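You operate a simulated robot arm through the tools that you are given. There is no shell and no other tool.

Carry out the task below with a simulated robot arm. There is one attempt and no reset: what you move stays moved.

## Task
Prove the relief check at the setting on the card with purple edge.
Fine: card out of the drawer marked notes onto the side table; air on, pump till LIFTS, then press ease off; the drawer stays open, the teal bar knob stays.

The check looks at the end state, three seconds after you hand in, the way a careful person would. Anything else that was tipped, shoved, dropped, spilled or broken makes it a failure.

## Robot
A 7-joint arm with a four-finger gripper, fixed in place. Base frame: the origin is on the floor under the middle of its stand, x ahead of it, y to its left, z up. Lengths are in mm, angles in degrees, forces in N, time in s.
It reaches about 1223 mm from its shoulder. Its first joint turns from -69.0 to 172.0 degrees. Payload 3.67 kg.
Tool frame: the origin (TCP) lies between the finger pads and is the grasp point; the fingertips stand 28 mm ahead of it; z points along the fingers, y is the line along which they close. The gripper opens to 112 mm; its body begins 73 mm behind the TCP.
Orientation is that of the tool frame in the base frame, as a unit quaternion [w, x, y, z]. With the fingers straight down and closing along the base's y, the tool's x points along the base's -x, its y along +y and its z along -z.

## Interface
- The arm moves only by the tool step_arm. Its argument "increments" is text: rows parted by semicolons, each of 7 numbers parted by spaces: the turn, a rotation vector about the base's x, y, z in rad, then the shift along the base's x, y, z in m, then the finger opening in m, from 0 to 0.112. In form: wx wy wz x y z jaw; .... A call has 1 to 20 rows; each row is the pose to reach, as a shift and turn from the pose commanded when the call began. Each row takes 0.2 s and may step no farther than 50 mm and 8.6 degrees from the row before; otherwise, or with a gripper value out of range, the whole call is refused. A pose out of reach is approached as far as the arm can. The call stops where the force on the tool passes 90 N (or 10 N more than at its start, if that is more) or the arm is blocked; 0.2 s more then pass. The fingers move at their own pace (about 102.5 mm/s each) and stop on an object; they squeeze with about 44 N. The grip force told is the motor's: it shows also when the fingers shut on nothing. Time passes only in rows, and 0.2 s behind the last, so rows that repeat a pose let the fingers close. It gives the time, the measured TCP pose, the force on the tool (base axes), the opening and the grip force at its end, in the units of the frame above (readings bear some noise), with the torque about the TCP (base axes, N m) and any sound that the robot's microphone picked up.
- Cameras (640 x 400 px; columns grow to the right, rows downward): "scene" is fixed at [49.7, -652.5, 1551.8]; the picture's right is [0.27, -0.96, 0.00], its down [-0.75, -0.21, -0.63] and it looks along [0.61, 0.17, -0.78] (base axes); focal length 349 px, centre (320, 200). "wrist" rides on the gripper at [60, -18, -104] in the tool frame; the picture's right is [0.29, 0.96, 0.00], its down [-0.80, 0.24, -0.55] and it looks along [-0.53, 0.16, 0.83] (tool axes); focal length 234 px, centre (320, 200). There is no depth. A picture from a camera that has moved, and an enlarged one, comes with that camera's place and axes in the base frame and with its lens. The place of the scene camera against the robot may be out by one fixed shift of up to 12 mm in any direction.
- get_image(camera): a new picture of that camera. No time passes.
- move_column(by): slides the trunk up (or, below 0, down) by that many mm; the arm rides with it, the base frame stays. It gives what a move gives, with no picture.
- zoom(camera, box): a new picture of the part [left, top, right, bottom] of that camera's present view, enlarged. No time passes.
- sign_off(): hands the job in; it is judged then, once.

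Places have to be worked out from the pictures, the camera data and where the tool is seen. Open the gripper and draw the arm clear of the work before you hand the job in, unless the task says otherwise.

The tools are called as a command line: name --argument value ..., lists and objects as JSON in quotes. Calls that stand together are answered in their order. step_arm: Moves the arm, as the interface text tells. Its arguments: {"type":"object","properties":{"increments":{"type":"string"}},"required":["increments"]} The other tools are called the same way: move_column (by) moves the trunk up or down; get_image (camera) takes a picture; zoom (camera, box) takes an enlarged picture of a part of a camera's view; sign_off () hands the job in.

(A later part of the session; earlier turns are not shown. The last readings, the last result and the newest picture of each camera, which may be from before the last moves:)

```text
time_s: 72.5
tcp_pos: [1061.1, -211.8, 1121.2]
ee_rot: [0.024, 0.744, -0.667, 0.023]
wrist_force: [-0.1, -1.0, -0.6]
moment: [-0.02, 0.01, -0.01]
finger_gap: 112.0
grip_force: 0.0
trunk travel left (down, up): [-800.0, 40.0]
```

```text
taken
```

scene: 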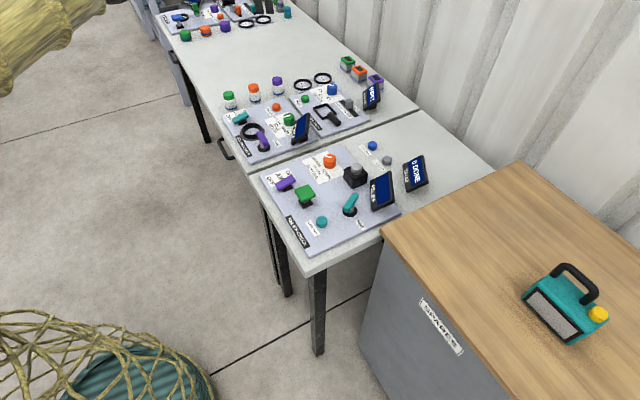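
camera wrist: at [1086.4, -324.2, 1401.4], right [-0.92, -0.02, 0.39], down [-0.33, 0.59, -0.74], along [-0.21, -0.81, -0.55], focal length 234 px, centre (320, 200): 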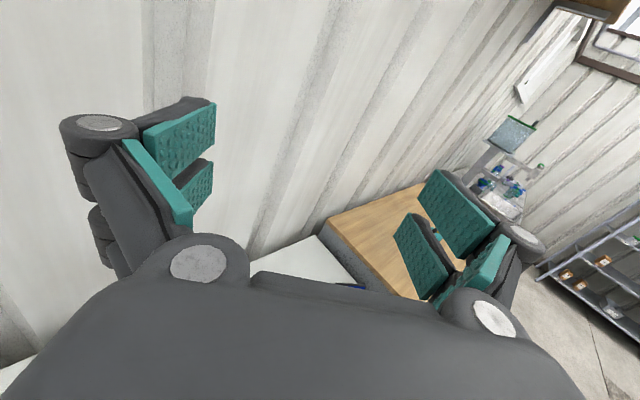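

The roll follows exactly and the upper arm is moving up. Continuing the roll through the second half, with the tool ending up pointing left.

step_arm --increments "0.145 0 0 0 0.0333 0.0001 0.112; 0.29 0 0 0 0.0663 0.0051 0.112; 0.435 0 0 0 0.0982 0.0148 0.112; 0.58 0 0 0 0.1283 0.0291 0.112; 0.725 0 0 0 0.156 0.0475 0.112; 0.87 0 0 0 0.1808 0.0697 0.112; 1.015 0 0 0 0.2022 0.0953 0.112; 1.16 0 0 0 0.2196 0.1237 0.112; 1.305 0 0 0 0.2327 0.1543 0.112; 1.45 0 0 0 0.2413 0.1865 0.112; 1.45 0 0 0 0.2413 0.1865 0.112"

get_image --camera "scene"

get_image --camera "wrist"

```text
time_s: 74.8
tcp_pos: [1062.7, 28.6, 1307.6]
ee_rot: [-0.476, 0.572, -0.515, -0.425]
wrist_force: [0.3, 0.3, -0.4]
moment: [0.01, 0.02, 0.0]
finger_gap: 112.3
grip_force: 0.1
trunk travel left (down, up): [-800.0, 40.0]
```

```text
taken
```

scene: 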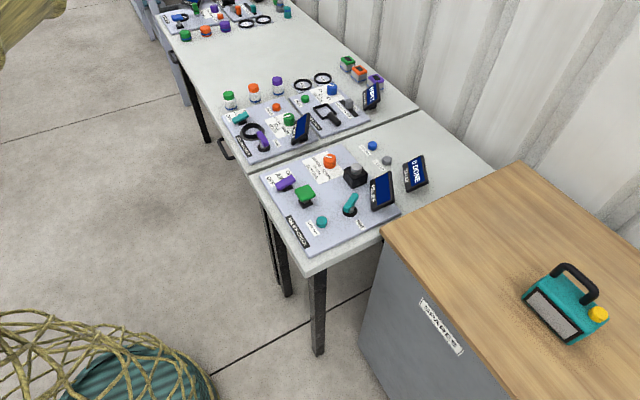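

```text
taken
camera wrist: at [1086.7, -85.2, 1270.2], right [-0.92, -0.07, -0.38], down [-0.33, -0.4, 0.86], along [-0.21, 0.91, 0.35], focal length 234 px, centre (320, 200)
```

wrist: 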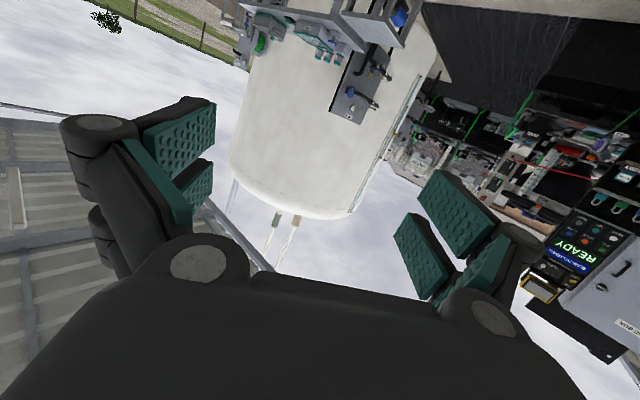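

The roll succeeded. Now I'll retract inward, keeping the orientation, to see whether the elbow bends upward and the arm follows.

step_arm --increments "0 0 0 -0.04 0.011 0 0.112; 0 0 0 -0.08 0.022 0 0.112; 0 0 0 -0.12 0.033 0 0.112; 0 0 0 -0.16 0.044 0 0.112; 0 0 0 -0.2 0.055 0 0.112; 0 0 0 -0.24 0.066 0 0.112; 0 0 0 -0.28 0.078 0 0.112; 0 0 0 -0.312 0.091 0 0.112; 0 0 0 -0.312 0.091 0 0.112"

get_image --camera "scene"

get_image --camera "wrist"

```text
time_s: 76.6
tcp_pos: [759.8, 90.9, 1194.8]
ee_rot: [0.441, -0.525, 0.558, 0.467]
wrist_force: [-0.7, 0.4, 0.1]
moment: [0.01, -0.01, -0.02]
finger_gap: 112.0
grip_force: 0.0
trunk travel left (down, up): [-800.0, 40.0]
stopped in row 8: the arm was blocked; the commanded pose is now the measured one
```

```text
taken
```

scene: 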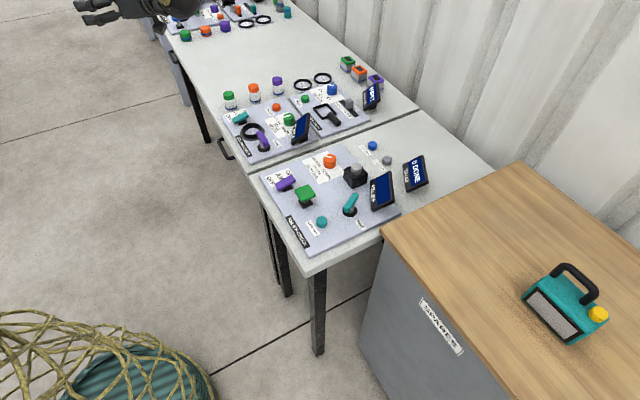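

```text
taken
camera wrist: at [775.2, -22.1, 1153.2], right [-0.97, -0.04, -0.23], down [-0.19, -0.4, 0.89], along [-0.13, 0.91, 0.39], focal length 234 px, centre (320, 200)
```

wrist: 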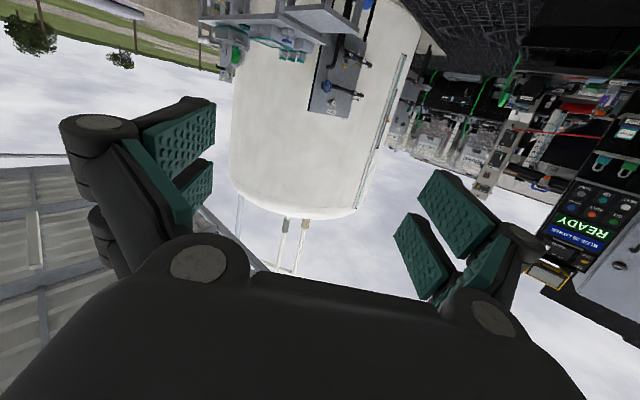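

It sags again only because the upper arm can't rise above about 38° elevation. That means the trunk should be as high as possible for table-level work, so I'll raise it the last 40 mm.

move_column --by 40

```text
time_s: 77.4
tcp_pos: [760.8, 92.4, 1233.2]
ee_rot: [0.44, -0.525, 0.559, 0.467]
wrist_force: [0.4, 0.5, -0.3]
moment: [0.0, 0.04, 0.06]
finger_gap: 112.1
grip_force: 0.2
trunk travel left (down, up): [-840.0, 0.0]
```

Trunk is at its top. Next I'll descend a little and turn the tool to straight down (aligned with the table) at a point in front of the bench.

step_arm --increments "0 0 0 0 0 -0.04 0.112; 0 0 0 0 0 -0.08 0.112; -0.121 0.046 -0.055 -0.014 -0.01 -0.1 0.112; -0.242 0.092 -0.109 -0.029 -0.02 -0.12 0.112; -0.362 0.138 -0.164 -0.043 -0.03 -0.14 0.112; -0.483 0.184 -0.219 -0.058 -0.04 -0.16 0.112; -0.604 0.23 -0.273 -0.072 -0.05 -0.18 0.112; -0.725 0.276 -0.328 -0.087 -0.06 -0.2 0.112; -0.846 0.322 -0.382 -0.101 -0.07 -0.22 0.112; -0.967 0.368 -0.437 -0.116 -0.08 -0.24 0.112; -1.087 0.414 -0.492 -0.13 -0.09 -0.26 0.112; -1.208 0.46 -0.546 -0.145 -0.1 -0.28 0.112; -1.329 0.506 -0.601 -0.16 -0.111 -0.293 0.112; -1.329 0.506 -0.601 -0.16 -0.111 -0.293 0.112"

get_image --camera "wrist"

get_image --camera "scene"

```text
time_s: 80.4
tcp_pos: [598.0, -18.0, 938.4]
ee_rot: [-0.004, -0.38, 0.925, 0.004]
wrist_force: [-0.4, 0.8, 0.6]
moment: [0.03, -0.01, 0.0]
finger_gap: 111.9
grip_force: 0.0
trunk travel left (down, up): [-840.0, 0.0]
```

```text
taken
camera wrist: at [569.3, -73.7, 1043.1], right [-0.88, 0.48, 0.01], down [0.4, 0.73, 0.55], along [0.26, 0.49, -0.83], focal length 234 px, centre (320, 200)
```

wrist: 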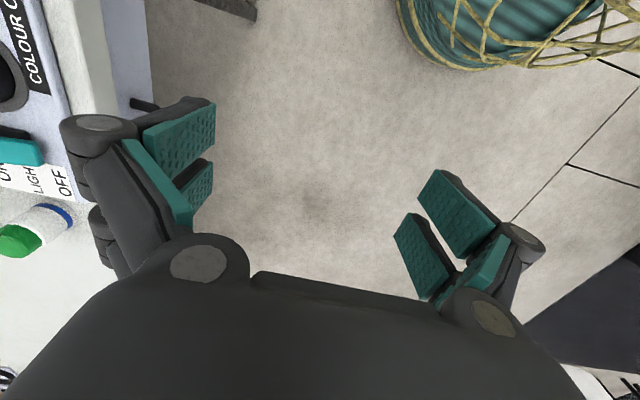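

```text
taken
```

scene: 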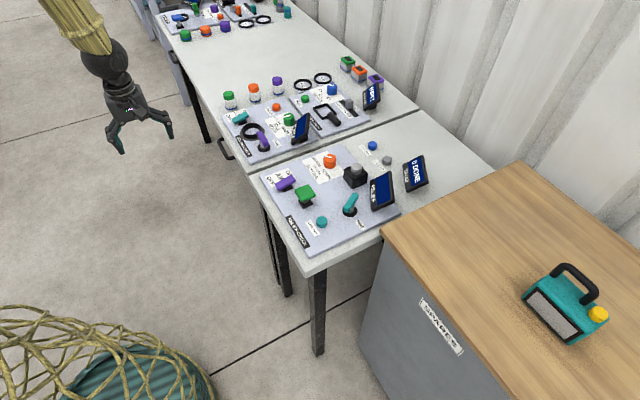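

The hand is in front of the bench with the tool down and everything is following. Now I'll pitch the fingers to point horizontally at the NOTES drawer, with the closing axis vertical, keeping about 170 mm from the handle.

step_arm --increments "-0.101 -0.101 0 -0.001 -0.004 -0.008 0.112; -0.202 -0.202 0 -0.001 -0.008 -0.016 0.112; -0.303 -0.303 0 -0.002 -0.012 -0.024 0.112; -0.404 -0.404 0 -0.003 -0.016 -0.032 0.112; -0.505 -0.505 0 -0.004 -0.02 -0.04 0.112; -0.606 -0.606 0 -0.005 -0.024 -0.048 0.112; -0.707 -0.707 0 -0.005 -0.028 -0.056 0.112; -0.808 -0.808 0 -0.006 -0.032 -0.064 0.112; -0.909 -0.909 0 -0.007 -0.036 -0.072 0.112; -1.01 -1.01 0 -0.008 -0.04 -0.08 0.112; -1.111 -1.111 0 -0.008 -0.042 -0.088 0.112; -1.111 -1.111 0 -0.008 -0.042 -0.088 0.112"

get_image --camera "wrist"

get_image --camera "scene"

```text
time_s: 83.0
tcp_pos: [590.1, -58.2, 853.1]
ee_rot: [-0.27, 0.27, -0.653, 0.654]
wrist_force: [0.6, 0.0, -0.6]
moment: [0.01, -0.04, 0.01]
finger_gap: 112.1
grip_force: 0.1
out of reach, approached as far as the arm can: row 1, 2
trunk travel left (down, up): [-840.0, 0.0]
```

```text
taken
camera wrist: at [476.1, -27.1, 871.9], right [-0.2, -0.2, -0.96], down [0.17, 0.96, -0.24], along [0.96, -0.22, -0.16], focal length 234 px, centre (320, 200)
```

wrist: 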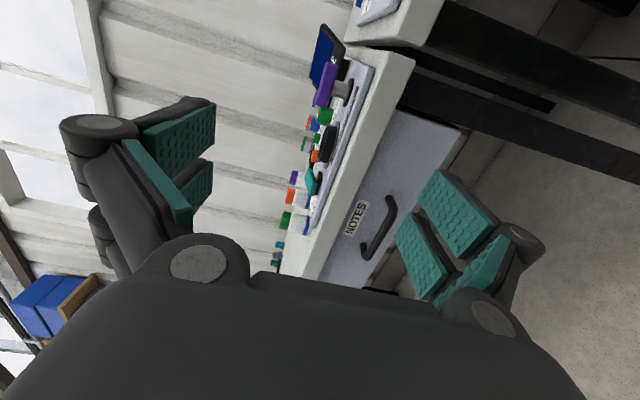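

```text
taken
```

scene: 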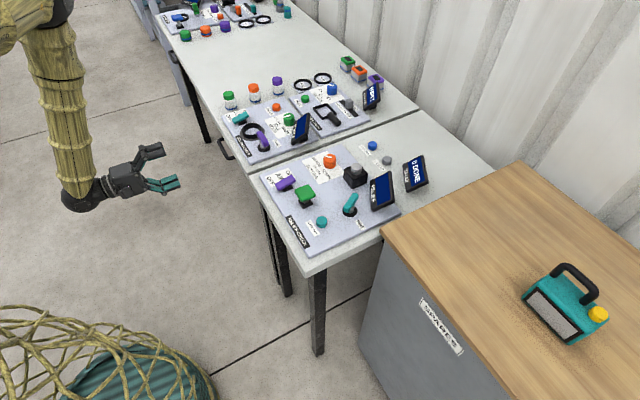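

The NOTES drawer and its handle are now right in front of the fingers. I'll zoom in to locate the bar precisely.

zoom --camera "wrist" --box '[300, 100, 480, 300]'

```text
2.00 times, centred on (390, 200) of wrist
camera zoom: at [476.1, -27.1, 871.9], right [-0.2, -0.2, -0.96], down [0.17, 0.96, -0.24], along [0.96, -0.22, -0.16], focal length 468 px, centre (180, 200)
```

zoom: 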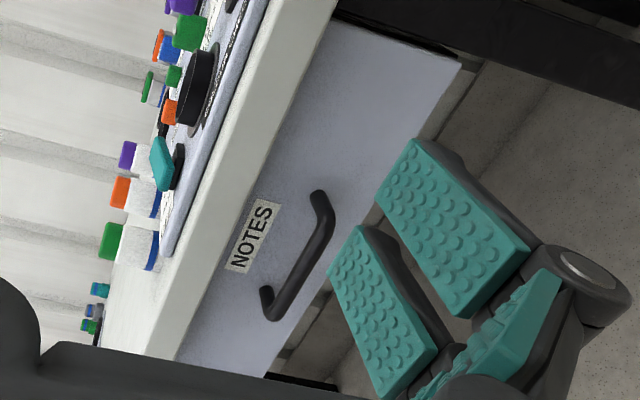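

Triangulating from the two cameras puts the handle bar's middle near (835,-82,705), lower than I first thought. I'll lower the trunk 149 mm, which brings the fingers to bar height.

move_column --by -149

get_image --camera "wrist"

get_image --camera "scene"

```text
time_s: 84.7
tcp_pos: [591.0, -57.7, 705.2]
ee_rot: [0.269, -0.269, 0.654, -0.653]
wrist_force: [-0.5, -0.4, 0.7]
moment: [-0.01, 0.0, -0.01]
finger_gap: 111.8
grip_force: 0.0
trunk travel left (down, up): [-691.0, 149.0]
```

```text
taken
camera wrist: at [476.4, -27.2, 723.0], right [-0.21, -0.2, -0.96], down [0.17, 0.96, -0.24], along [0.96, -0.22, -0.16], focal length 234 px, centre (320, 200)
```

wrist: 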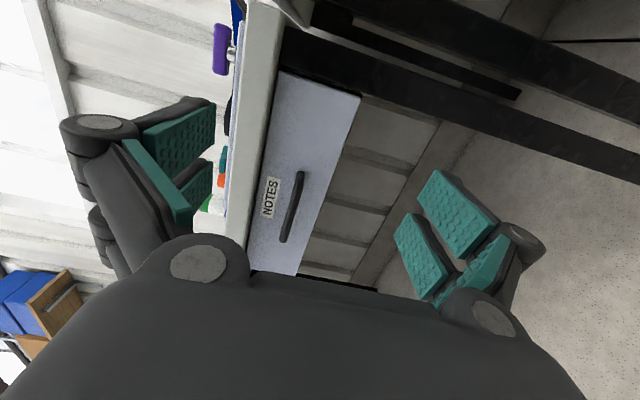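

```text
taken
```

scene: 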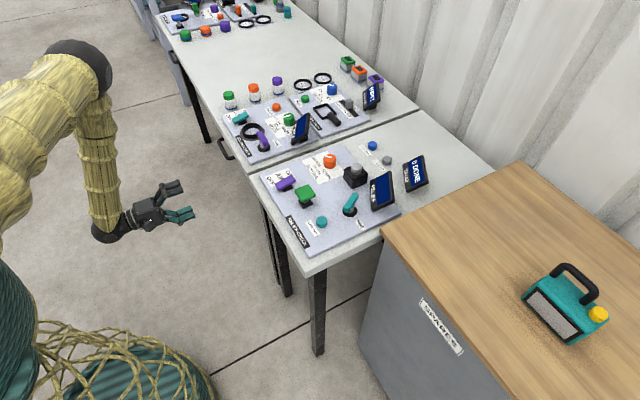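

A second view confirms the bar's middle at (830,-87,703), with about 30 mm of standoff. I'll go to a pre-grasp point about 110 mm short of the bar.

step_arm --increments "0 0 0.005 0.04 0.012 0 0.09; 0 0 0.01 0.08 0.024 -0.001 0.09; 0 0 0.015 0.12 0.036 -0.002 0.09; 0 0 0.02 0.16 0.047 -0.002 0.09; 0 0 0.02 0.16 0.047 -0.002 0.09"

get_image --camera "wrist"

get_image --camera "scene"

```text
time_s: 85.9
tcp_pos: [751.5, -11.6, 702.0]
ee_rot: [0.276, -0.277, 0.651, -0.65]
wrist_force: [-0.4, -0.2, -0.4]
moment: [0.01, 0.03, 0.02]
finger_gap: 90.0
grip_force: 0.0
trunk travel left (down, up): [-691.0, 149.0]
```

```text
taken
camera wrist: at [636.3, 17.9, 720.4], right [-0.2, -0.21, -0.96], down [0.16, 0.96, -0.24], along [0.97, -0.2, -0.16], focal length 234 px, centre (320, 200)
```

wrist: 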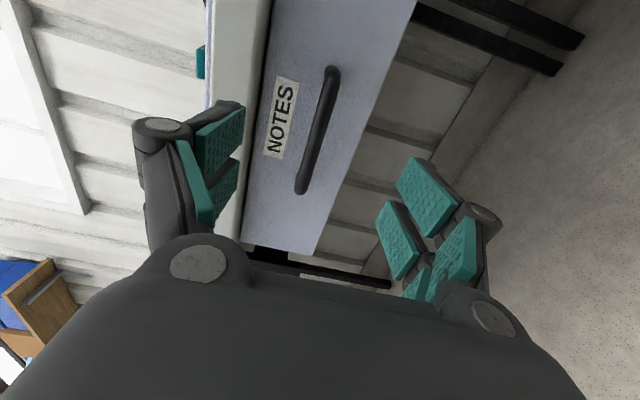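

```text
taken
```

scene: 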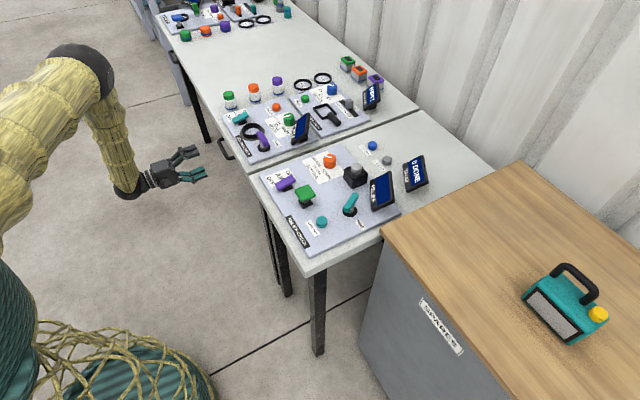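

The bar lies on the tool axis, about 110 mm ahead. I'll advance 98 mm with the fingers straddling it, then close.

step_arm --increments "0 0 0 0.018 -0.0173 0 0.09; 0 0 0 0.036 -0.0347 0 0.09; 0 0 0 0.0504 -0.0486 0 0.09; 0 0 0 0.0612 -0.059 0 0.09; 0 0 0 0.0705 -0.068 0 0.09; 0 0 0 0.0705 -0.068 0 0.09"

get_image --camera "wrist"

```text
time_s: 87.3
tcp_pos: [822.3, -80.3, 702.6]
ee_rot: [0.276, -0.276, 0.651, -0.65]
wrist_force: [-0.3, -0.2, 0.1]
moment: [-0.02, 0.0, 0.0]
finger_gap: 90.2
grip_force: 0.1
trunk travel left (down, up): [-691.0, 149.0]
```

```text
taken
camera wrist: at [706.8, -50.7, 721.3], right [-0.2, -0.21, -0.96], down [0.16, 0.96, -0.24], along [0.97, -0.2, -0.16], focal length 234 px, centre (320, 200)
```

wrist: 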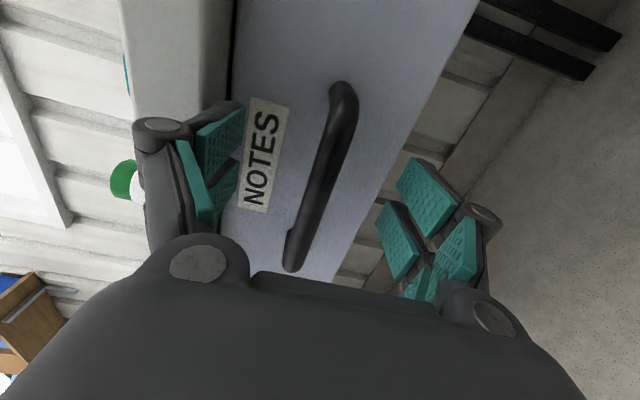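

The bar is between the fingers, about 4 mm low of centre. I'll drop 3 mm and close.

step_arm --increments "0 0 0 0 0 -0.003 0.09; 0 0 0 0 0 -0.003 0.05; 0 0 0 0 0 -0.003 0.02; 0 0 0 0 0 -0.003 0; 0 0 0 0 0 -0.003 0; 0 0 0 0 0 -0.003 0"

get_image --camera "wrist"

```text
time_s: 88.7
tcp_pos: [822.0, -79.4, 703.1]
ee_rot: [0.277, -0.275, 0.651, -0.651]
wrist_force: [2.5, 0.5, 28.7]
moment: [-0.45, 0.26, -0.2]
finger_gap: 12.6
grip_force: 44.8
trunk travel left (down, up): [-691.0, 149.0]
```

```text
taken
camera wrist: at [706.7, -50.6, 720.8], right [-0.2, -0.21, -0.96], down [0.16, 0.96, -0.24], along [0.97, -0.2, -0.16], focal length 234 px, centre (320, 200)
```

wrist: 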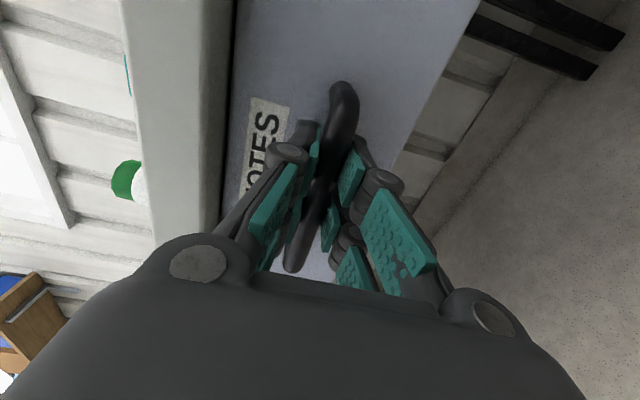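

Gripped at 12.6 mm. I'll ease the height by +3 mm and pull outward along the drawer's normal, watching the force.

step_arm --increments "0 0 0 -0.007 0.007 0.003 0; 0 0 0 -0.0144 0.0139 0.003 0; 0 0 0 -0.0288 0.0277 0.003 0; 0 0 0 -0.0432 0.0416 0.003 0; 0 0 0 -0.0576 0.0555 0.003 0; 0 0 0 -0.0576 0.0555 0.003 0"

get_image --camera "scene"

```text
time_s: 90.1
tcp_pos: [763.7, -21.9, 702.9]
ee_rot: [0.277, -0.277, 0.651, -0.65]
wrist_force: [16.4, 17.3, 15.0]
moment: [0.06, -0.09, 0.59]
finger_gap: 12.7
grip_force: 44.8
trunk travel left (down, up): [-691.0, 149.0]
```

```text
taken
```

scene: 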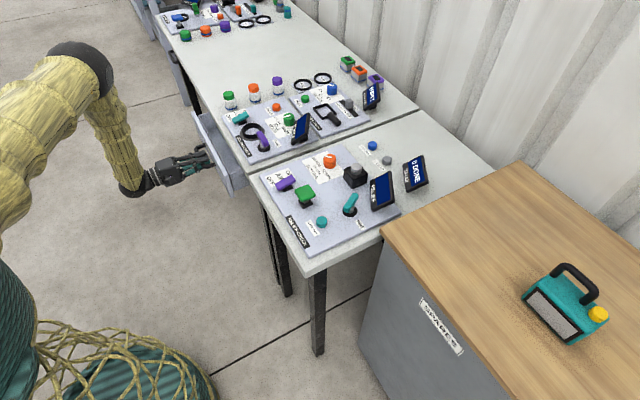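

The drawer slides out, 80 mm so far, with a mild sideways load. I'll correct the direction slightly and keep pulling.

step_arm --increments "0 0 0 -0.012 0.016 0.002 0; 0 0 0 -0.026 0.03 0.002 0; 0 0 0 -0.04 0.044 0.002 0; 0 0 0 -0.054 0.058 0.002 0; 0 0 0 -0.068 0.072 0.002 0; 0 0 0 -0.082 0.086 0.002 0; 0 0 0 -0.096 0.1 0.002 0; 0 0 0 -0.11 0.114 0.002 0; 0 0 0 -0.11 0.114 0.002 0"

get_image --camera "scene"

get_image --camera "wrist"

```text
time_s: 92.1
tcp_pos: [654.0, 88.5, 703.8]
ee_rot: [0.274, -0.279, 0.654, -0.647]
wrist_force: [-20.8, -19.1, -23.7]
moment: [0.25, -0.16, -0.95]
finger_gap: 13.1
grip_force: 44.6
trunk travel left (down, up): [-691.0, 149.0]
```

```text
taken
```

scene: 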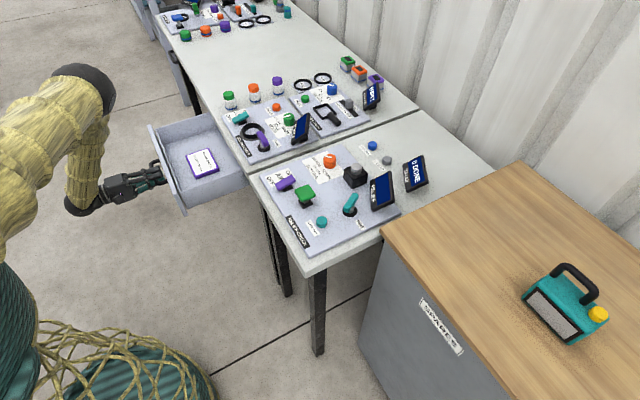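

```text
taken
camera wrist: at [538.6, 117.5, 722.5], right [-0.21, -0.2, -0.96], down [0.15, 0.96, -0.24], along [0.97, -0.19, -0.17], focal length 234 px, centre (320, 200)
```

wrist: 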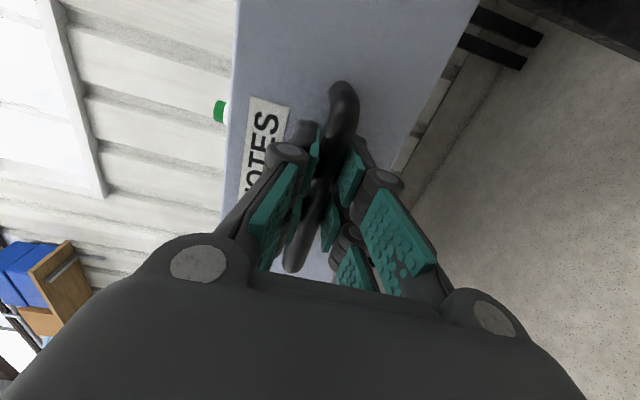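

The drawer is open and the purple-edged card is visible inside. I'll zoom in to read it.

zoom --camera "scene" --box '[140, 105, 260, 215]'

zoom --camera "scene" --box '[180, 140, 230, 185]'

```text
3.64 times, centred on (200, 160) of scene
camera zoom: at [49.7, -652.5, 1551.8], right [0.27, -0.96, 0.0], down [-0.75, -0.21, -0.63], along [0.61, 0.17, -0.78], focal length 1268 px, centre (756, 346)
```

zoom: 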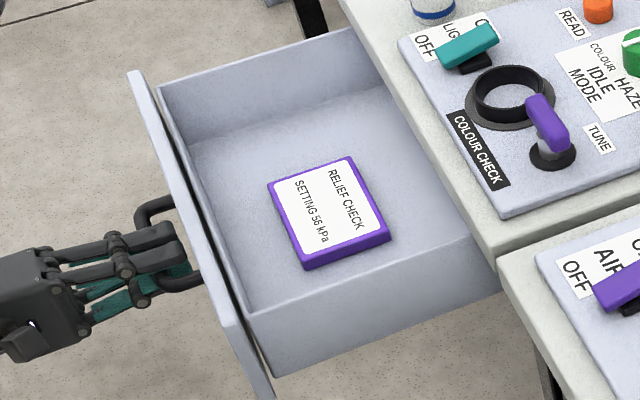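

```text
8.89 times, centred on (205, 162) of scene
camera zoom: at [49.7, -652.5, 1551.8], right [0.27, -0.96, 0.0], down [-0.75, -0.21, -0.63], along [0.61, 0.17, -0.78], focal length 3100 px, centre (1342, 533)
```

zoom: 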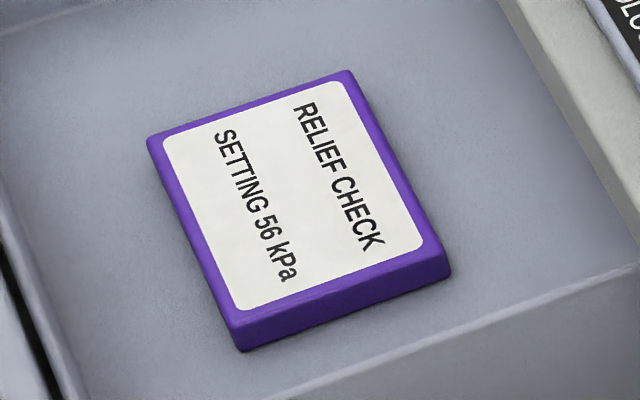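

The card reads "RELIEF CHECK – SETTING 56 kPa" and is a thick plate of about 80 × 122 mm at (770,-31,~693). I'll release the handle and back straight off.

step_arm --increments "0 0 0 0.001 -0.001 -0.001 0.03; 0 0 0 0.001 -0.001 -0.001 0.06; 0 0 0 0.001 -0.001 -0.001 0.09; 0 0 0 0.001 -0.001 -0.001 0.09; 0 0 0 -0.017 0.0165 -0.001 0.09; 0 0 0 -0.035 0.034 -0.001 0.09; 0 0 0 -0.056 0.054 -0.001 0.09; 0 0 0 -0.077 0.074 -0.001 0.09; 0 0 0 -0.09 0.086 -0.001 0.09"

get_image --camera "wrist"

get_image --camera "scene"

```text
time_s: 94.1
tcp_pos: [656.4, 92.7, 695.6]
ee_rot: [0.275, -0.278, 0.653, -0.648]
wrist_force: [-0.1, 0.6, -0.5]
moment: [0.02, 0.01, 0.01]
finger_gap: 90.1
grip_force: 0.1
out of reach, approached as far as the arm can: row 5, 6, 7, 8, 9
trunk travel left (down, up): [-691.0, 149.0]
```

```text
taken
camera wrist: at [540.5, 121.3, 713.9], right [-0.21, -0.2, -0.96], down [0.15, 0.96, -0.24], along [0.97, -0.19, -0.17], focal length 234 px, centre (320, 200)
```

wrist: 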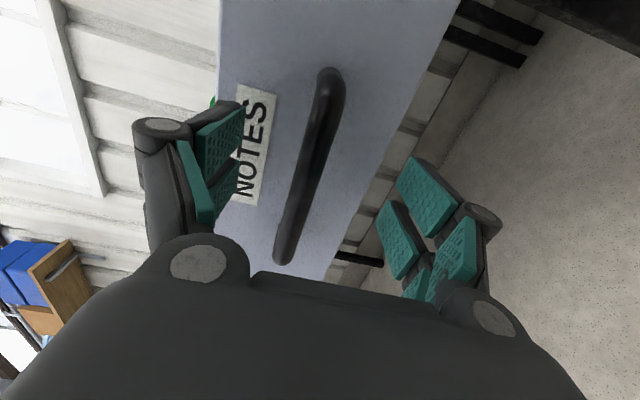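

```text
taken
```

scene: 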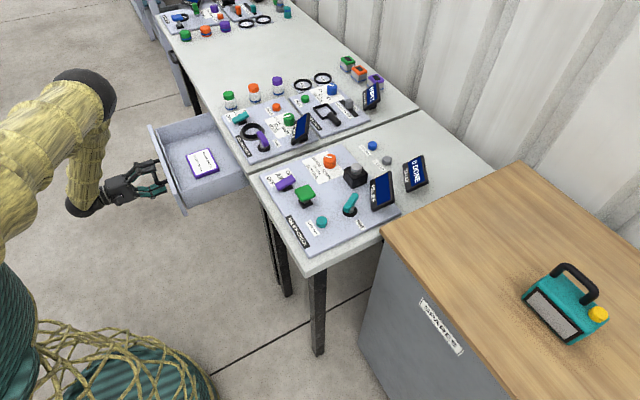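

Released, but the straight retreat hit a wrist limit, and the fingers still straddle the bar without touching it. I'll retreat while yawing the tool slightly with the arm.

step_arm --increments "0 0 0.05 -0.005 0.006 0.005 0.09; 0 0 0.1 -0.014 0.014 0.007 0.09; 0 0 0.15 -0.028 0.026 0.007 0.09; 0 0 0.2 -0.042 0.036 0.007 0.09; 0 0 0.24 -0.056 0.046 0.007 0.09; 0 0 0.24 -0.056 0.046 0.007 0.09"

get_image --camera "wrist"

```text
time_s: 95.5
tcp_pos: [636.4, 122.0, 694.9]
ee_rot: [0.352, -0.355, 0.614, -0.611]
wrist_force: [-0.1, -0.6, -0.4]
moment: [0.0, -0.01, -0.03]
finger_gap: 90.1
grip_force: 0.1
out of reach, approached as far as the arm can: row 2, 3, 4, 5, 6
trunk travel left (down, up): [-691.0, 149.0]
```

```text
taken
camera wrist: at [518.0, 121.3, 715.6], right [-0.15, -0.25, -0.96], down [-0.08, 0.97, -0.24], along [0.99, 0.04, -0.17], focal length 234 px, centre (320, 200)
```

wrist: 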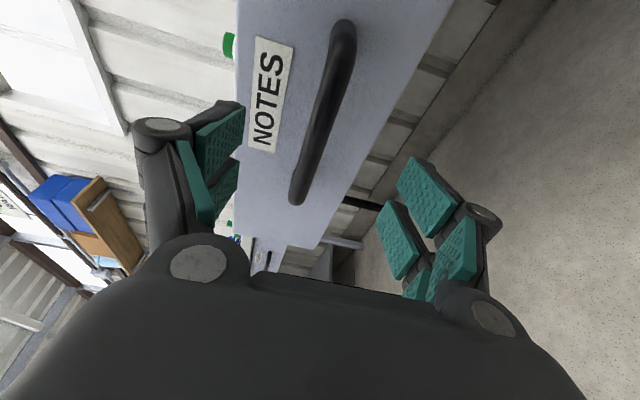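

The fingers are clear of the bar now. I'll raise the trunk back to its top so the hand rises above the drawer.

move_column --by 149

get_image --camera "wrist"

```text
time_s: 97.3
tcp_pos: [637.1, 120.9, 845.2]
ee_rot: [0.352, -0.353, 0.615, -0.611]
wrist_force: [-0.1, -0.1, -0.4]
moment: [-0.01, -0.02, 0.02]
finger_gap: 89.9
grip_force: 0.0
trunk travel left (down, up): [-840.0, 0.0]
```

```text
taken
camera wrist: at [518.0, 121.4, 864.4], right [-0.15, -0.25, -0.96], down [-0.08, 0.97, -0.24], along [0.99, 0.04, -0.17], focal length 234 px, centre (320, 200)
```

wrist: 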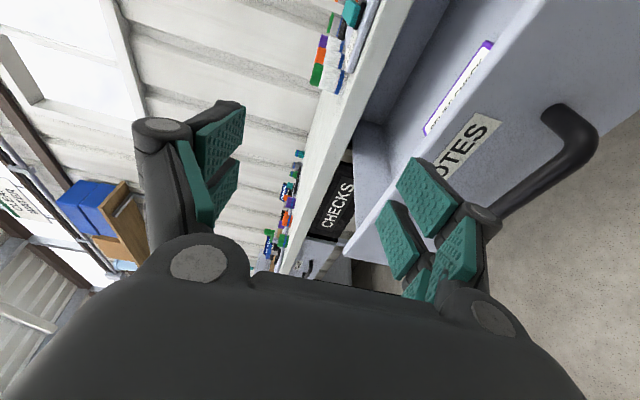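

I'm above drawer height. Next I'll rotate the tool to straight down (yaw 45°) while rising to about 950, then look down into the drawer.

step_arm --increments "0.08 0.104 -0.017 0.005 -0.006 0.02 0.112; 0.159 0.207 -0.034 0.01 -0.012 0.04 0.112; 0.239 0.311 -0.05 0.015 -0.018 0.06 0.112; 0.319 0.414 -0.067 0.02 -0.024 0.08 0.112; 0.398 0.518 -0.084 0.025 -0.03 0.09 0.112; 0.478 0.622 -0.101 0.03 -0.036 0.1 0.112; 0.558 0.725 -0.118 0.035 -0.042 0.105 0.112; 0.637 0.829 -0.135 0.04 -0.048 0.105 0.112; 0.717 0.932 -0.152 0.045 -0.054 0.105 0.112; 0.797 1.036 -0.168 0.05 -0.06 0.105 0.112; 0.876 1.139 -0.185 0.055 -0.065 0.105 0.112; 0.956 1.243 -0.202 0.063 -0.07 0.105 0.112; 0.956 1.243 -0.202 0.063 -0.07 0.105 0.112"

get_image --camera "wrist"

get_image --camera "scene"

```text
time_s: 100.1
tcp_pos: [698.2, 52.6, 950.6]
ee_rot: [0.0, -0.383, 0.924, 0.0]
wrist_force: [-0.2, 0.3, -0.5]
moment: [-0.04, -0.05, 0.0]
finger_gap: 112.0
grip_force: 0.0
trunk travel left (down, up): [-840.0, 0.0]
```

```text
taken
camera wrist: at [670.2, -2.7, 1055.5], right [-0.88, 0.47, 0.0], down [0.39, 0.73, 0.55], along [0.26, 0.49, -0.83], focal length 234 px, centre (320, 200)
```

wrist: 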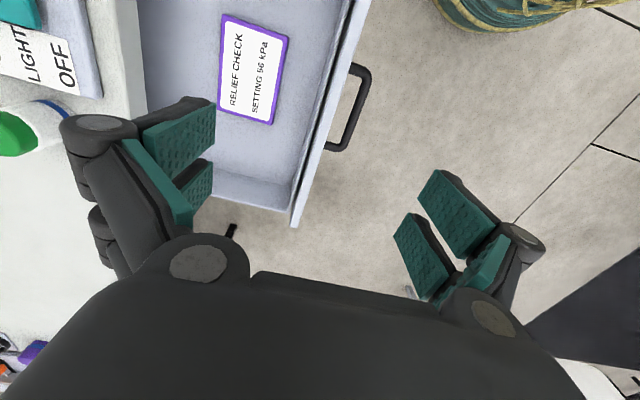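

```text
taken
```

scene: 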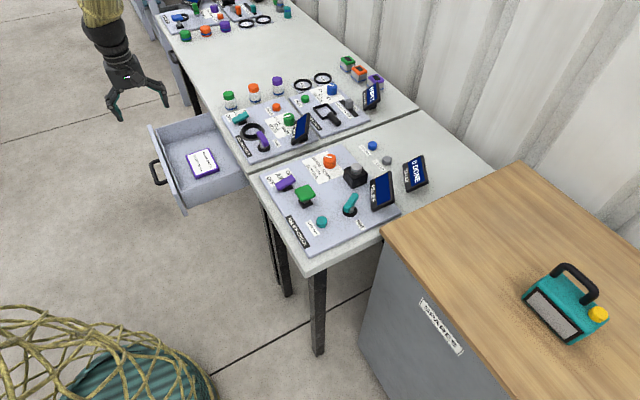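

The card is in view from above. I'll zoom in to measure its corners.

zoom --camera "wrist" --box '[140, 0, 400, 240]'

```text
1.67 times, centred on (270, 120) of wrist
camera zoom: at [670.2, -2.7, 1055.5], right [-0.88, 0.47, 0.0], down [0.39, 0.73, 0.55], along [0.26, 0.49, -0.83], focal length 390 px, centre (403, 333)
```

zoom: 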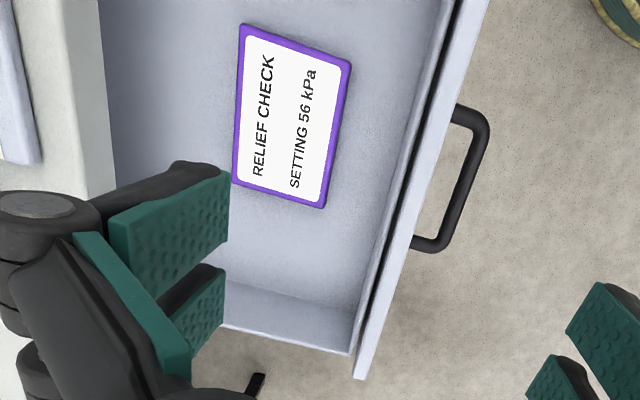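

I'll move over the card at z of about 900 for a second measuring view.

step_arm --increments "0 0 0 0.02 -0.018 -0.012 0.112; 0 0 0 0.04 -0.036 -0.025 0.112; 0 0 0 0.06 -0.054 -0.038 0.112; 0 0 0 0.074 -0.07 -0.05 0.112; 0 0 0 0.074 -0.07 -0.05 0.112"

zoom --camera "wrist" --box '[180, 80, 440, 280]'

get_image --camera "wrist"

get_image --camera "scene"

```text
time_s: 101.3
tcp_pos: [773.4, -17.7, 901.4]
ee_rot: [0.001, -0.383, 0.924, 0.001]
wrist_force: [-0.7, 0.5, -1.0]
moment: [0.05, 0.02, 0.03]
finger_gap: 111.8
grip_force: 0.0
trunk travel left (down, up): [-840.0, 0.0]
```

```text
2.00 times, centred on (310, 180) of wrist
camera zoom: at [744.3, -73.5, 1005.1], right [-0.88, 0.47, 0.0], down [0.39, 0.73, 0.56], along [0.26, 0.49, -0.83], focal length 468 px, centre (340, 240)
```

zoom: 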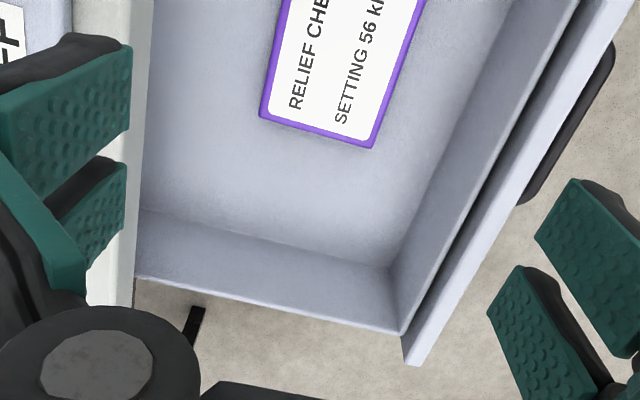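

```text
taken
camera wrist: at [744.3, -73.5, 1005.1], right [-0.88, 0.47, 0.0], down [0.39, 0.73, 0.56], along [0.26, 0.49, -0.83], focal length 234 px, centre (320, 200)
```

wrist: 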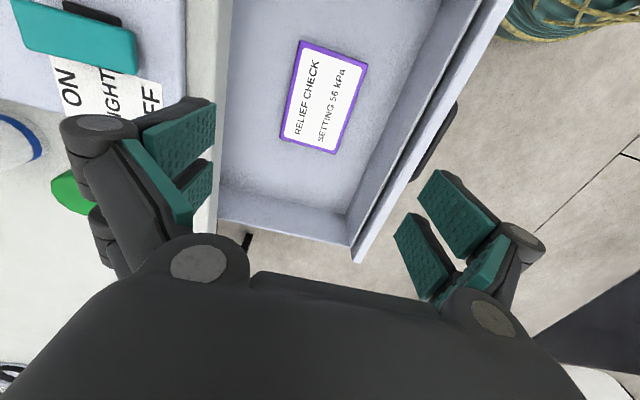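

```text
taken
```

scene: 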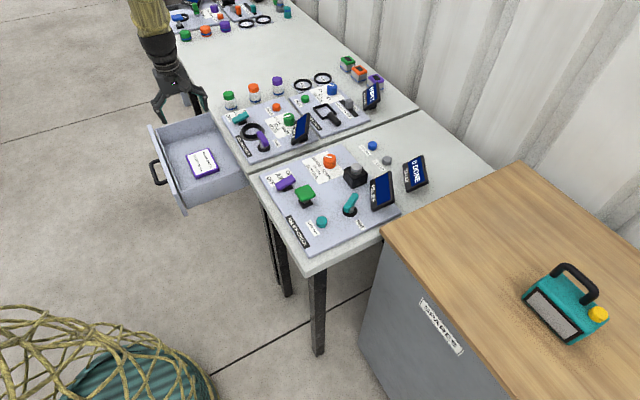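

Stereo puts the card centre at (774.5,-16.7) with its top at z≈686 and its size 83 × 118 mm. The table edge is about 80 mm from the centre, so I'll narrow the fingers to 96 mm and descend partway to check clearances.

step_arm --increments "0 0 0 0 0.0015 -0.03 0.096; 0 0 0 0 0.0015 -0.065 0.096; 0 0 0 0 0.0015 -0.1 0.096; 0 0 0 0 0.0015 -0.135 0.096; 0 0 0 0 0.0015 -0.135 0.096"

get_image --camera "wrist"

zoom --camera "scene" --box '[120, 60, 280, 220]'

```text
time_s: 102.5
tcp_pos: [772.6, -17.5, 766.6]
ee_rot: [0.001, -0.383, 0.924, 0.001]
wrist_force: [-0.5, 0.3, 0.4]
moment: [-0.01, -0.02, -0.05]
finger_gap: 96.1
grip_force: 0.1
trunk travel left (down, up): [-840.0, 0.0]
```

```text
taken
camera wrist: at [744.4, -72.8, 870.7], right [-0.88, 0.47, 0.0], down [0.39, 0.73, 0.56], along [0.26, 0.49, -0.83], focal length 234 px, centre (320, 200)
```

wrist: 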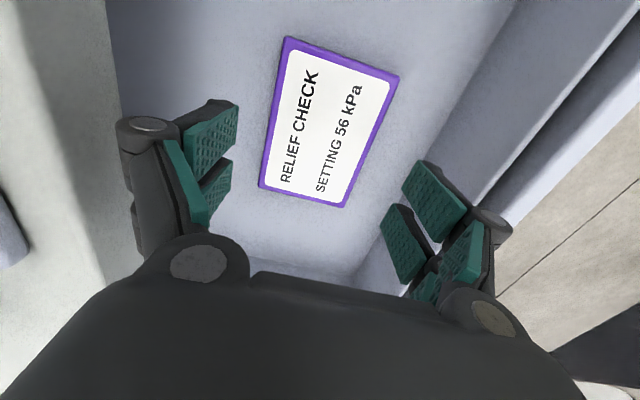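

```text
2.50 times, centred on (200, 140) of scene
camera zoom: at [49.7, -652.5, 1551.8], right [0.27, -0.96, 0.0], down [-0.75, -0.21, -0.63], along [0.61, 0.17, -0.78], focal length 872 px, centre (620, 350)
```

zoom: 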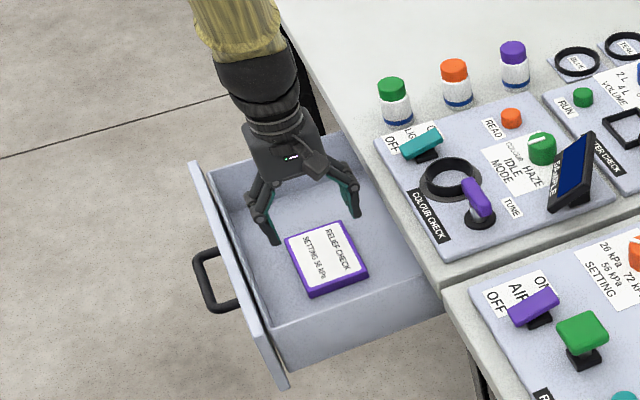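

The card's diagonal crossing projects exactly where expected, so alignment is good. I'll descend to TCP z≈704 (fingertips just above the drawer floor).

step_arm --increments "0 0 0 0 0 -0.02 0.096; 0 0 0 0 0 -0.04 0.096; 0 0 0 0 0 -0.052 0.096; 0 0 0 0 0 -0.058 0.096; 0 0 0 0 0 -0.062 0.096; 0 0 0 0 0 -0.062 0.096"

get_image --camera "wrist"

```text
time_s: 103.9
tcp_pos: [773.9, -17.7, 704.0]
ee_rot: [-0.001, -0.384, 0.924, 0.002]
wrist_force: [0.5, -0.3, 0.8]
moment: [0.0, 0.0, 0.04]
finger_gap: 95.6
grip_force: 0.1
trunk travel left (down, up): [-840.0, 0.0]
```

```text
taken
camera wrist: at [745.6, -73.0, 808.0], right [-0.88, 0.47, 0.0], down [0.39, 0.73, 0.56], along [0.26, 0.49, -0.83], focal length 234 px, centre (320, 200)
```

wrist: 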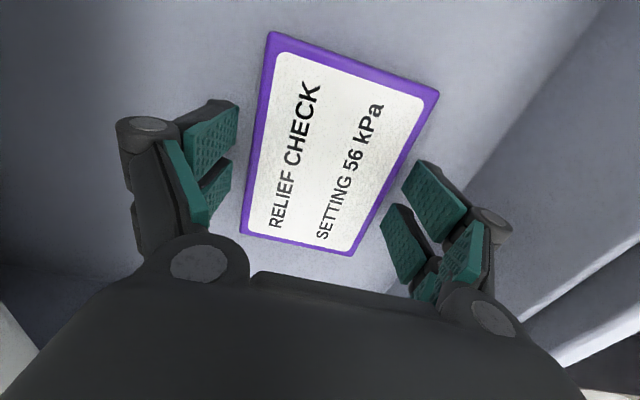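

No contact, and the fingers straddle the card. I'll drop 2 mm more and close on it.

step_arm --increments "0 0 0 0 0 -0.002 0.096; 0 0 0 0 0 -0.002 0.085; 0 0 0 0 0 -0.002 0.07; 0 0 0 0 0 -0.002 0.06; 0 0 0 0 0 -0.002 0.05; 0 0 0 0 0 -0.002 0.05"

get_image --camera "wrist"

```text
time_s: 105.3
tcp_pos: [774.8, -17.9, 700.4]
ee_rot: [0.001, -0.383, 0.924, 0.001]
wrist_force: [-0.4, 0.2, 1.2]
moment: [-0.08, 0.07, -0.05]
finger_gap: 84.2
grip_force: 43.9
trunk travel left (down, up): [-840.0, 0.0]
```

```text
taken
camera wrist: at [745.7, -73.2, 805.9], right [-0.88, 0.47, 0.0], down [0.39, 0.73, 0.56], along [0.26, 0.49, -0.83], focal length 234 px, centre (320, 200)
```

wrist: 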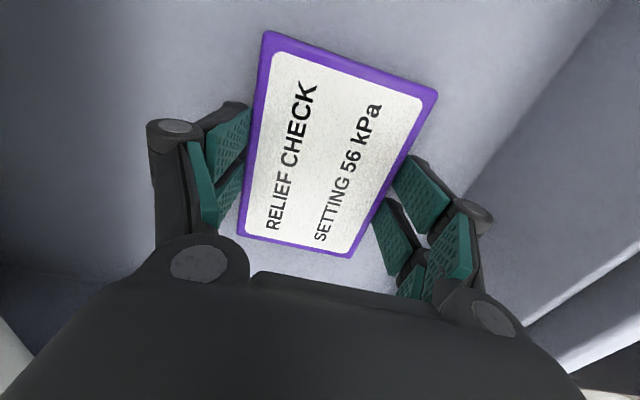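

Gripped at 84 mm with 44 N. Lifting the card straight up out of the drawer.

step_arm --increments "0 0 0 0 0 0.015 0.05; 0 0 0 0 0 0.04 0.05; 0 0 0 0 0 0.075 0.05; 0 0 0 0 0 0.11 0.05; 0 0 0 0 0 0.145 0.05; 0 0 0 0 0 0.18 0.05; 0 0 0 0 0 0.215 0.05; 0 0 0 0 0 0.25 0.05; 0 0 0 0 0 0.28 0.05; 0 0 0 0 0 0.28 0.05"

get_image --camera "wrist"

get_image --camera "scene"

```text
time_s: 107.5
tcp_pos: [773.3, -18.1, 979.6]
ee_rot: [0.0, -0.384, 0.923, 0.001]
wrist_force: [0.3, 0.2, -0.1]
moment: [-0.02, 0.01, -0.03]
finger_gap: 84.5
grip_force: 44.2
trunk travel left (down, up): [-840.0, 0.0]
```

```text
taken
camera wrist: at [745.7, -74.0, 1084.4], right [-0.88, 0.47, 0.0], down [0.39, 0.73, 0.55], along [0.26, 0.49, -0.83], focal length 234 px, centre (320, 200)
```

wrist: 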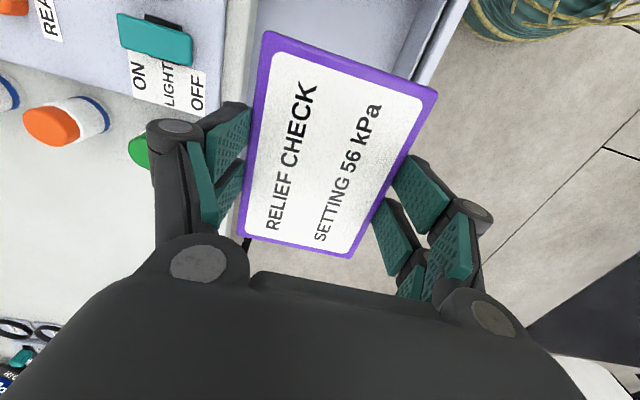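

```text
taken
```

scene: 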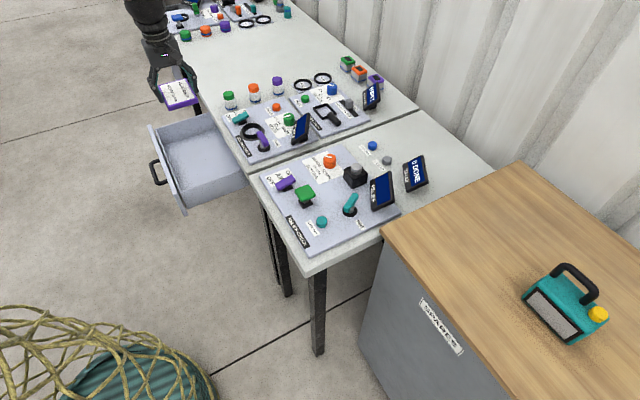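

Card is secure and the drawer is empty. I'll carry it over toward the relief (side) table at z≈1000 and look at the free space there.

step_arm --increments "0 0 0 0 -0.035 0.005 0.05; 0 0 0 0 -0.075 0.01 0.05; 0 0 0 0 -0.115 0.015 0.05; 0 0 0 0 -0.155 0.02 0.05; 0 0 0 0 -0.195 0.025 0.05; 0 0 0 0 -0.235 0.03 0.05; 0 0 0 0 -0.275 0.03 0.05; 0 0 0 0 -0.315 0.03 0.05; 0 0 0 0 -0.355 0.03 0.05; 0 0 0 0 -0.395 0.03 0.05; 0 0 0 0 -0.43 0.03 0.05; 0 0 0 0 -0.43 0.03 0.05"

get_image --camera "wrist"

get_image --camera "scene"

```text
time_s: 110.1
tcp_pos: [774.9, -447.2, 1010.6]
ee_rot: [0.0, -0.383, 0.924, 0.0]
wrist_force: [-0.3, 0.6, -1.3]
moment: [-0.04, -0.01, -0.01]
finger_gap: 84.5
grip_force: 44.0
trunk travel left (down, up): [-840.0, 0.0]
```

```text
taken
camera wrist: at [745.1, -502.6, 1115.3], right [-0.88, 0.47, 0.0], down [0.39, 0.73, 0.55], along [0.26, 0.49, -0.83], focal length 234 px, centre (320, 200)
```

wrist: 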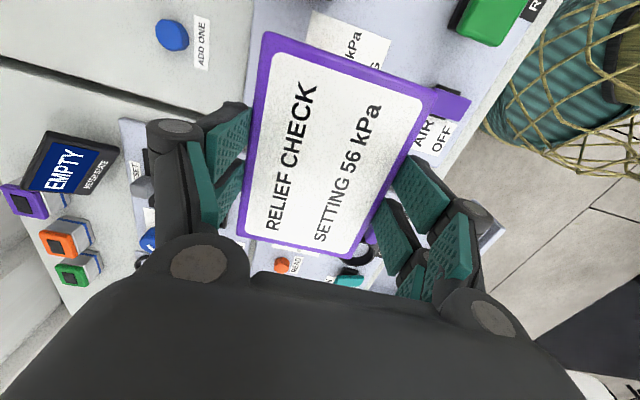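

```text
taken
```

scene: 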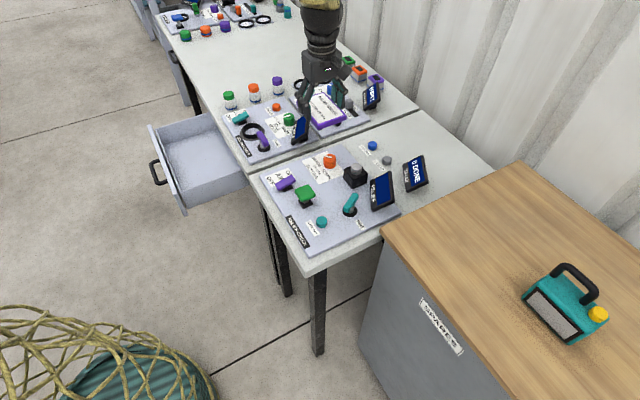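

The free space on the side table is behind the ADD ONE / CLEAR / TALLY row. I'll yaw the hand by -90° so the card's long side points toward the wall and the camera looks that way.

step_arm --increments "0 0 -0.13 0.006 -0.008 0 0.05; 0 0 -0.26 0.012 -0.016 0 0.05; 0 0 -0.39 0.018 -0.024 0 0.05; 0 0 -0.52 0.024 -0.032 0 0.05; 0 0 -0.65 0.03 -0.04 0 0.05; 0 0 -0.78 0.036 -0.048 0 0.05; 0 0 -0.91 0.042 -0.056 0 0.05; 0 0 -1.04 0.048 -0.064 0 0.05; 0 0 -1.17 0.054 -0.072 0 0.05; 0 0 -1.3 0.06 -0.08 0 0.05; 0 0 -1.44 0.066 -0.088 0 0.05; 0 0 -1.571 0.072 -0.096 0 0.05; 0 0 -1.571 0.072 -0.096 0 0.05"

get_image --camera "wrist"

get_image --camera "scene"

```text
time_s: 112.9
tcp_pos: [846.3, -544.0, 1010.7]
ee_rot: [0.0, 0.383, 0.924, 0.0]
wrist_force: [0.0, -0.3, -0.3]
moment: [-0.01, 0.0, 0.0]
finger_gap: 84.4
grip_force: 44.2
trunk travel left (down, up): [-840.0, 0.0]
```

```text
taken
camera wrist: at [792.3, -514.0, 1115.5], right [0.47, 0.88, 0.0], down [0.73, -0.39, 0.55], along [0.49, -0.26, -0.83], focal length 234 px, centre (320, 200)
```

wrist: 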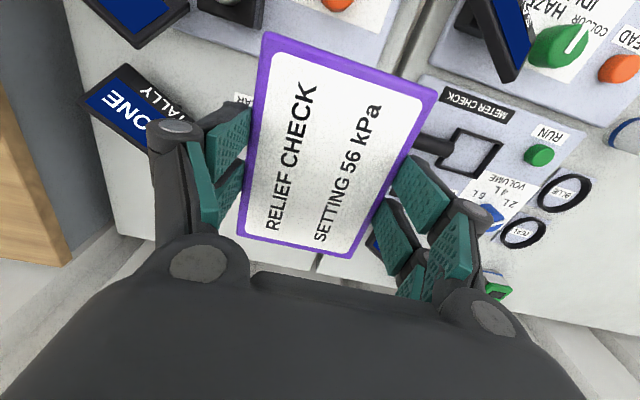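

```text
taken
```

scene: 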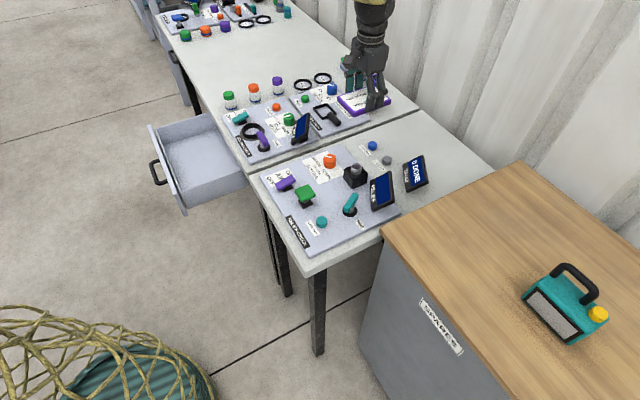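

The table's back edge lies near -x+y≈-1810, so there is about 220 mm of free depth behind the buttons. I'll move out over (920,-680), still at z≈1010.

step_arm --increments "0 0 0 0.015 -0.028 0 0.05; 0 0 0 0.03 -0.055 0 0.05; 0 0 0 0.045 -0.082 0 0.05; 0 0 0 0.06 -0.109 0 0.05; 0 0 0 0.074 -0.136 0 0.05; 0 0 0 0.074 -0.136 0 0.05"

get_image --camera "wrist"

get_image --camera "scene"

```text
time_s: 114.3
tcp_pos: [920.2, -679.9, 1012.1]
ee_rot: [0.0, 0.382, 0.924, 0.0]
wrist_force: [-0.3, 0.8, -0.3]
moment: [-0.06, 0.0, 0.01]
finger_gap: 84.4
grip_force: 44.2
trunk travel left (down, up): [-840.0, 0.0]
```

```text
taken
camera wrist: at [864.9, -650.5, 1116.2], right [0.47, 0.88, 0.0], down [0.73, -0.39, 0.55], along [0.49, -0.26, -0.83], focal length 234 px, centre (320, 200)
```

wrist: 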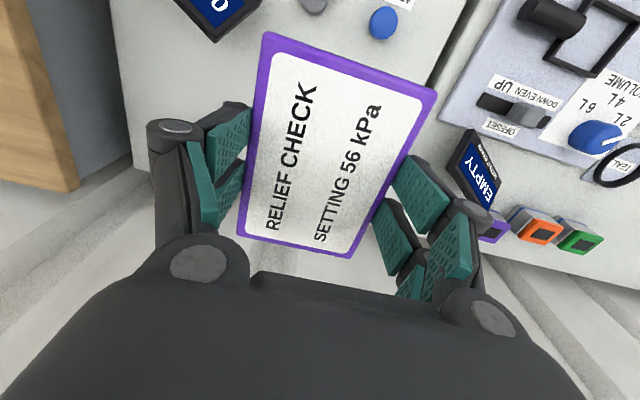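

```text
taken
```

scene: 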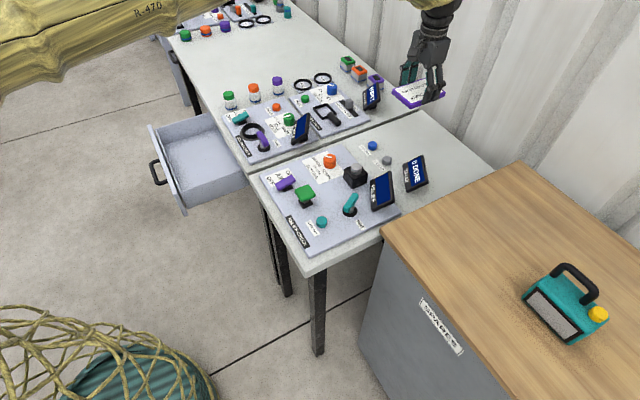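

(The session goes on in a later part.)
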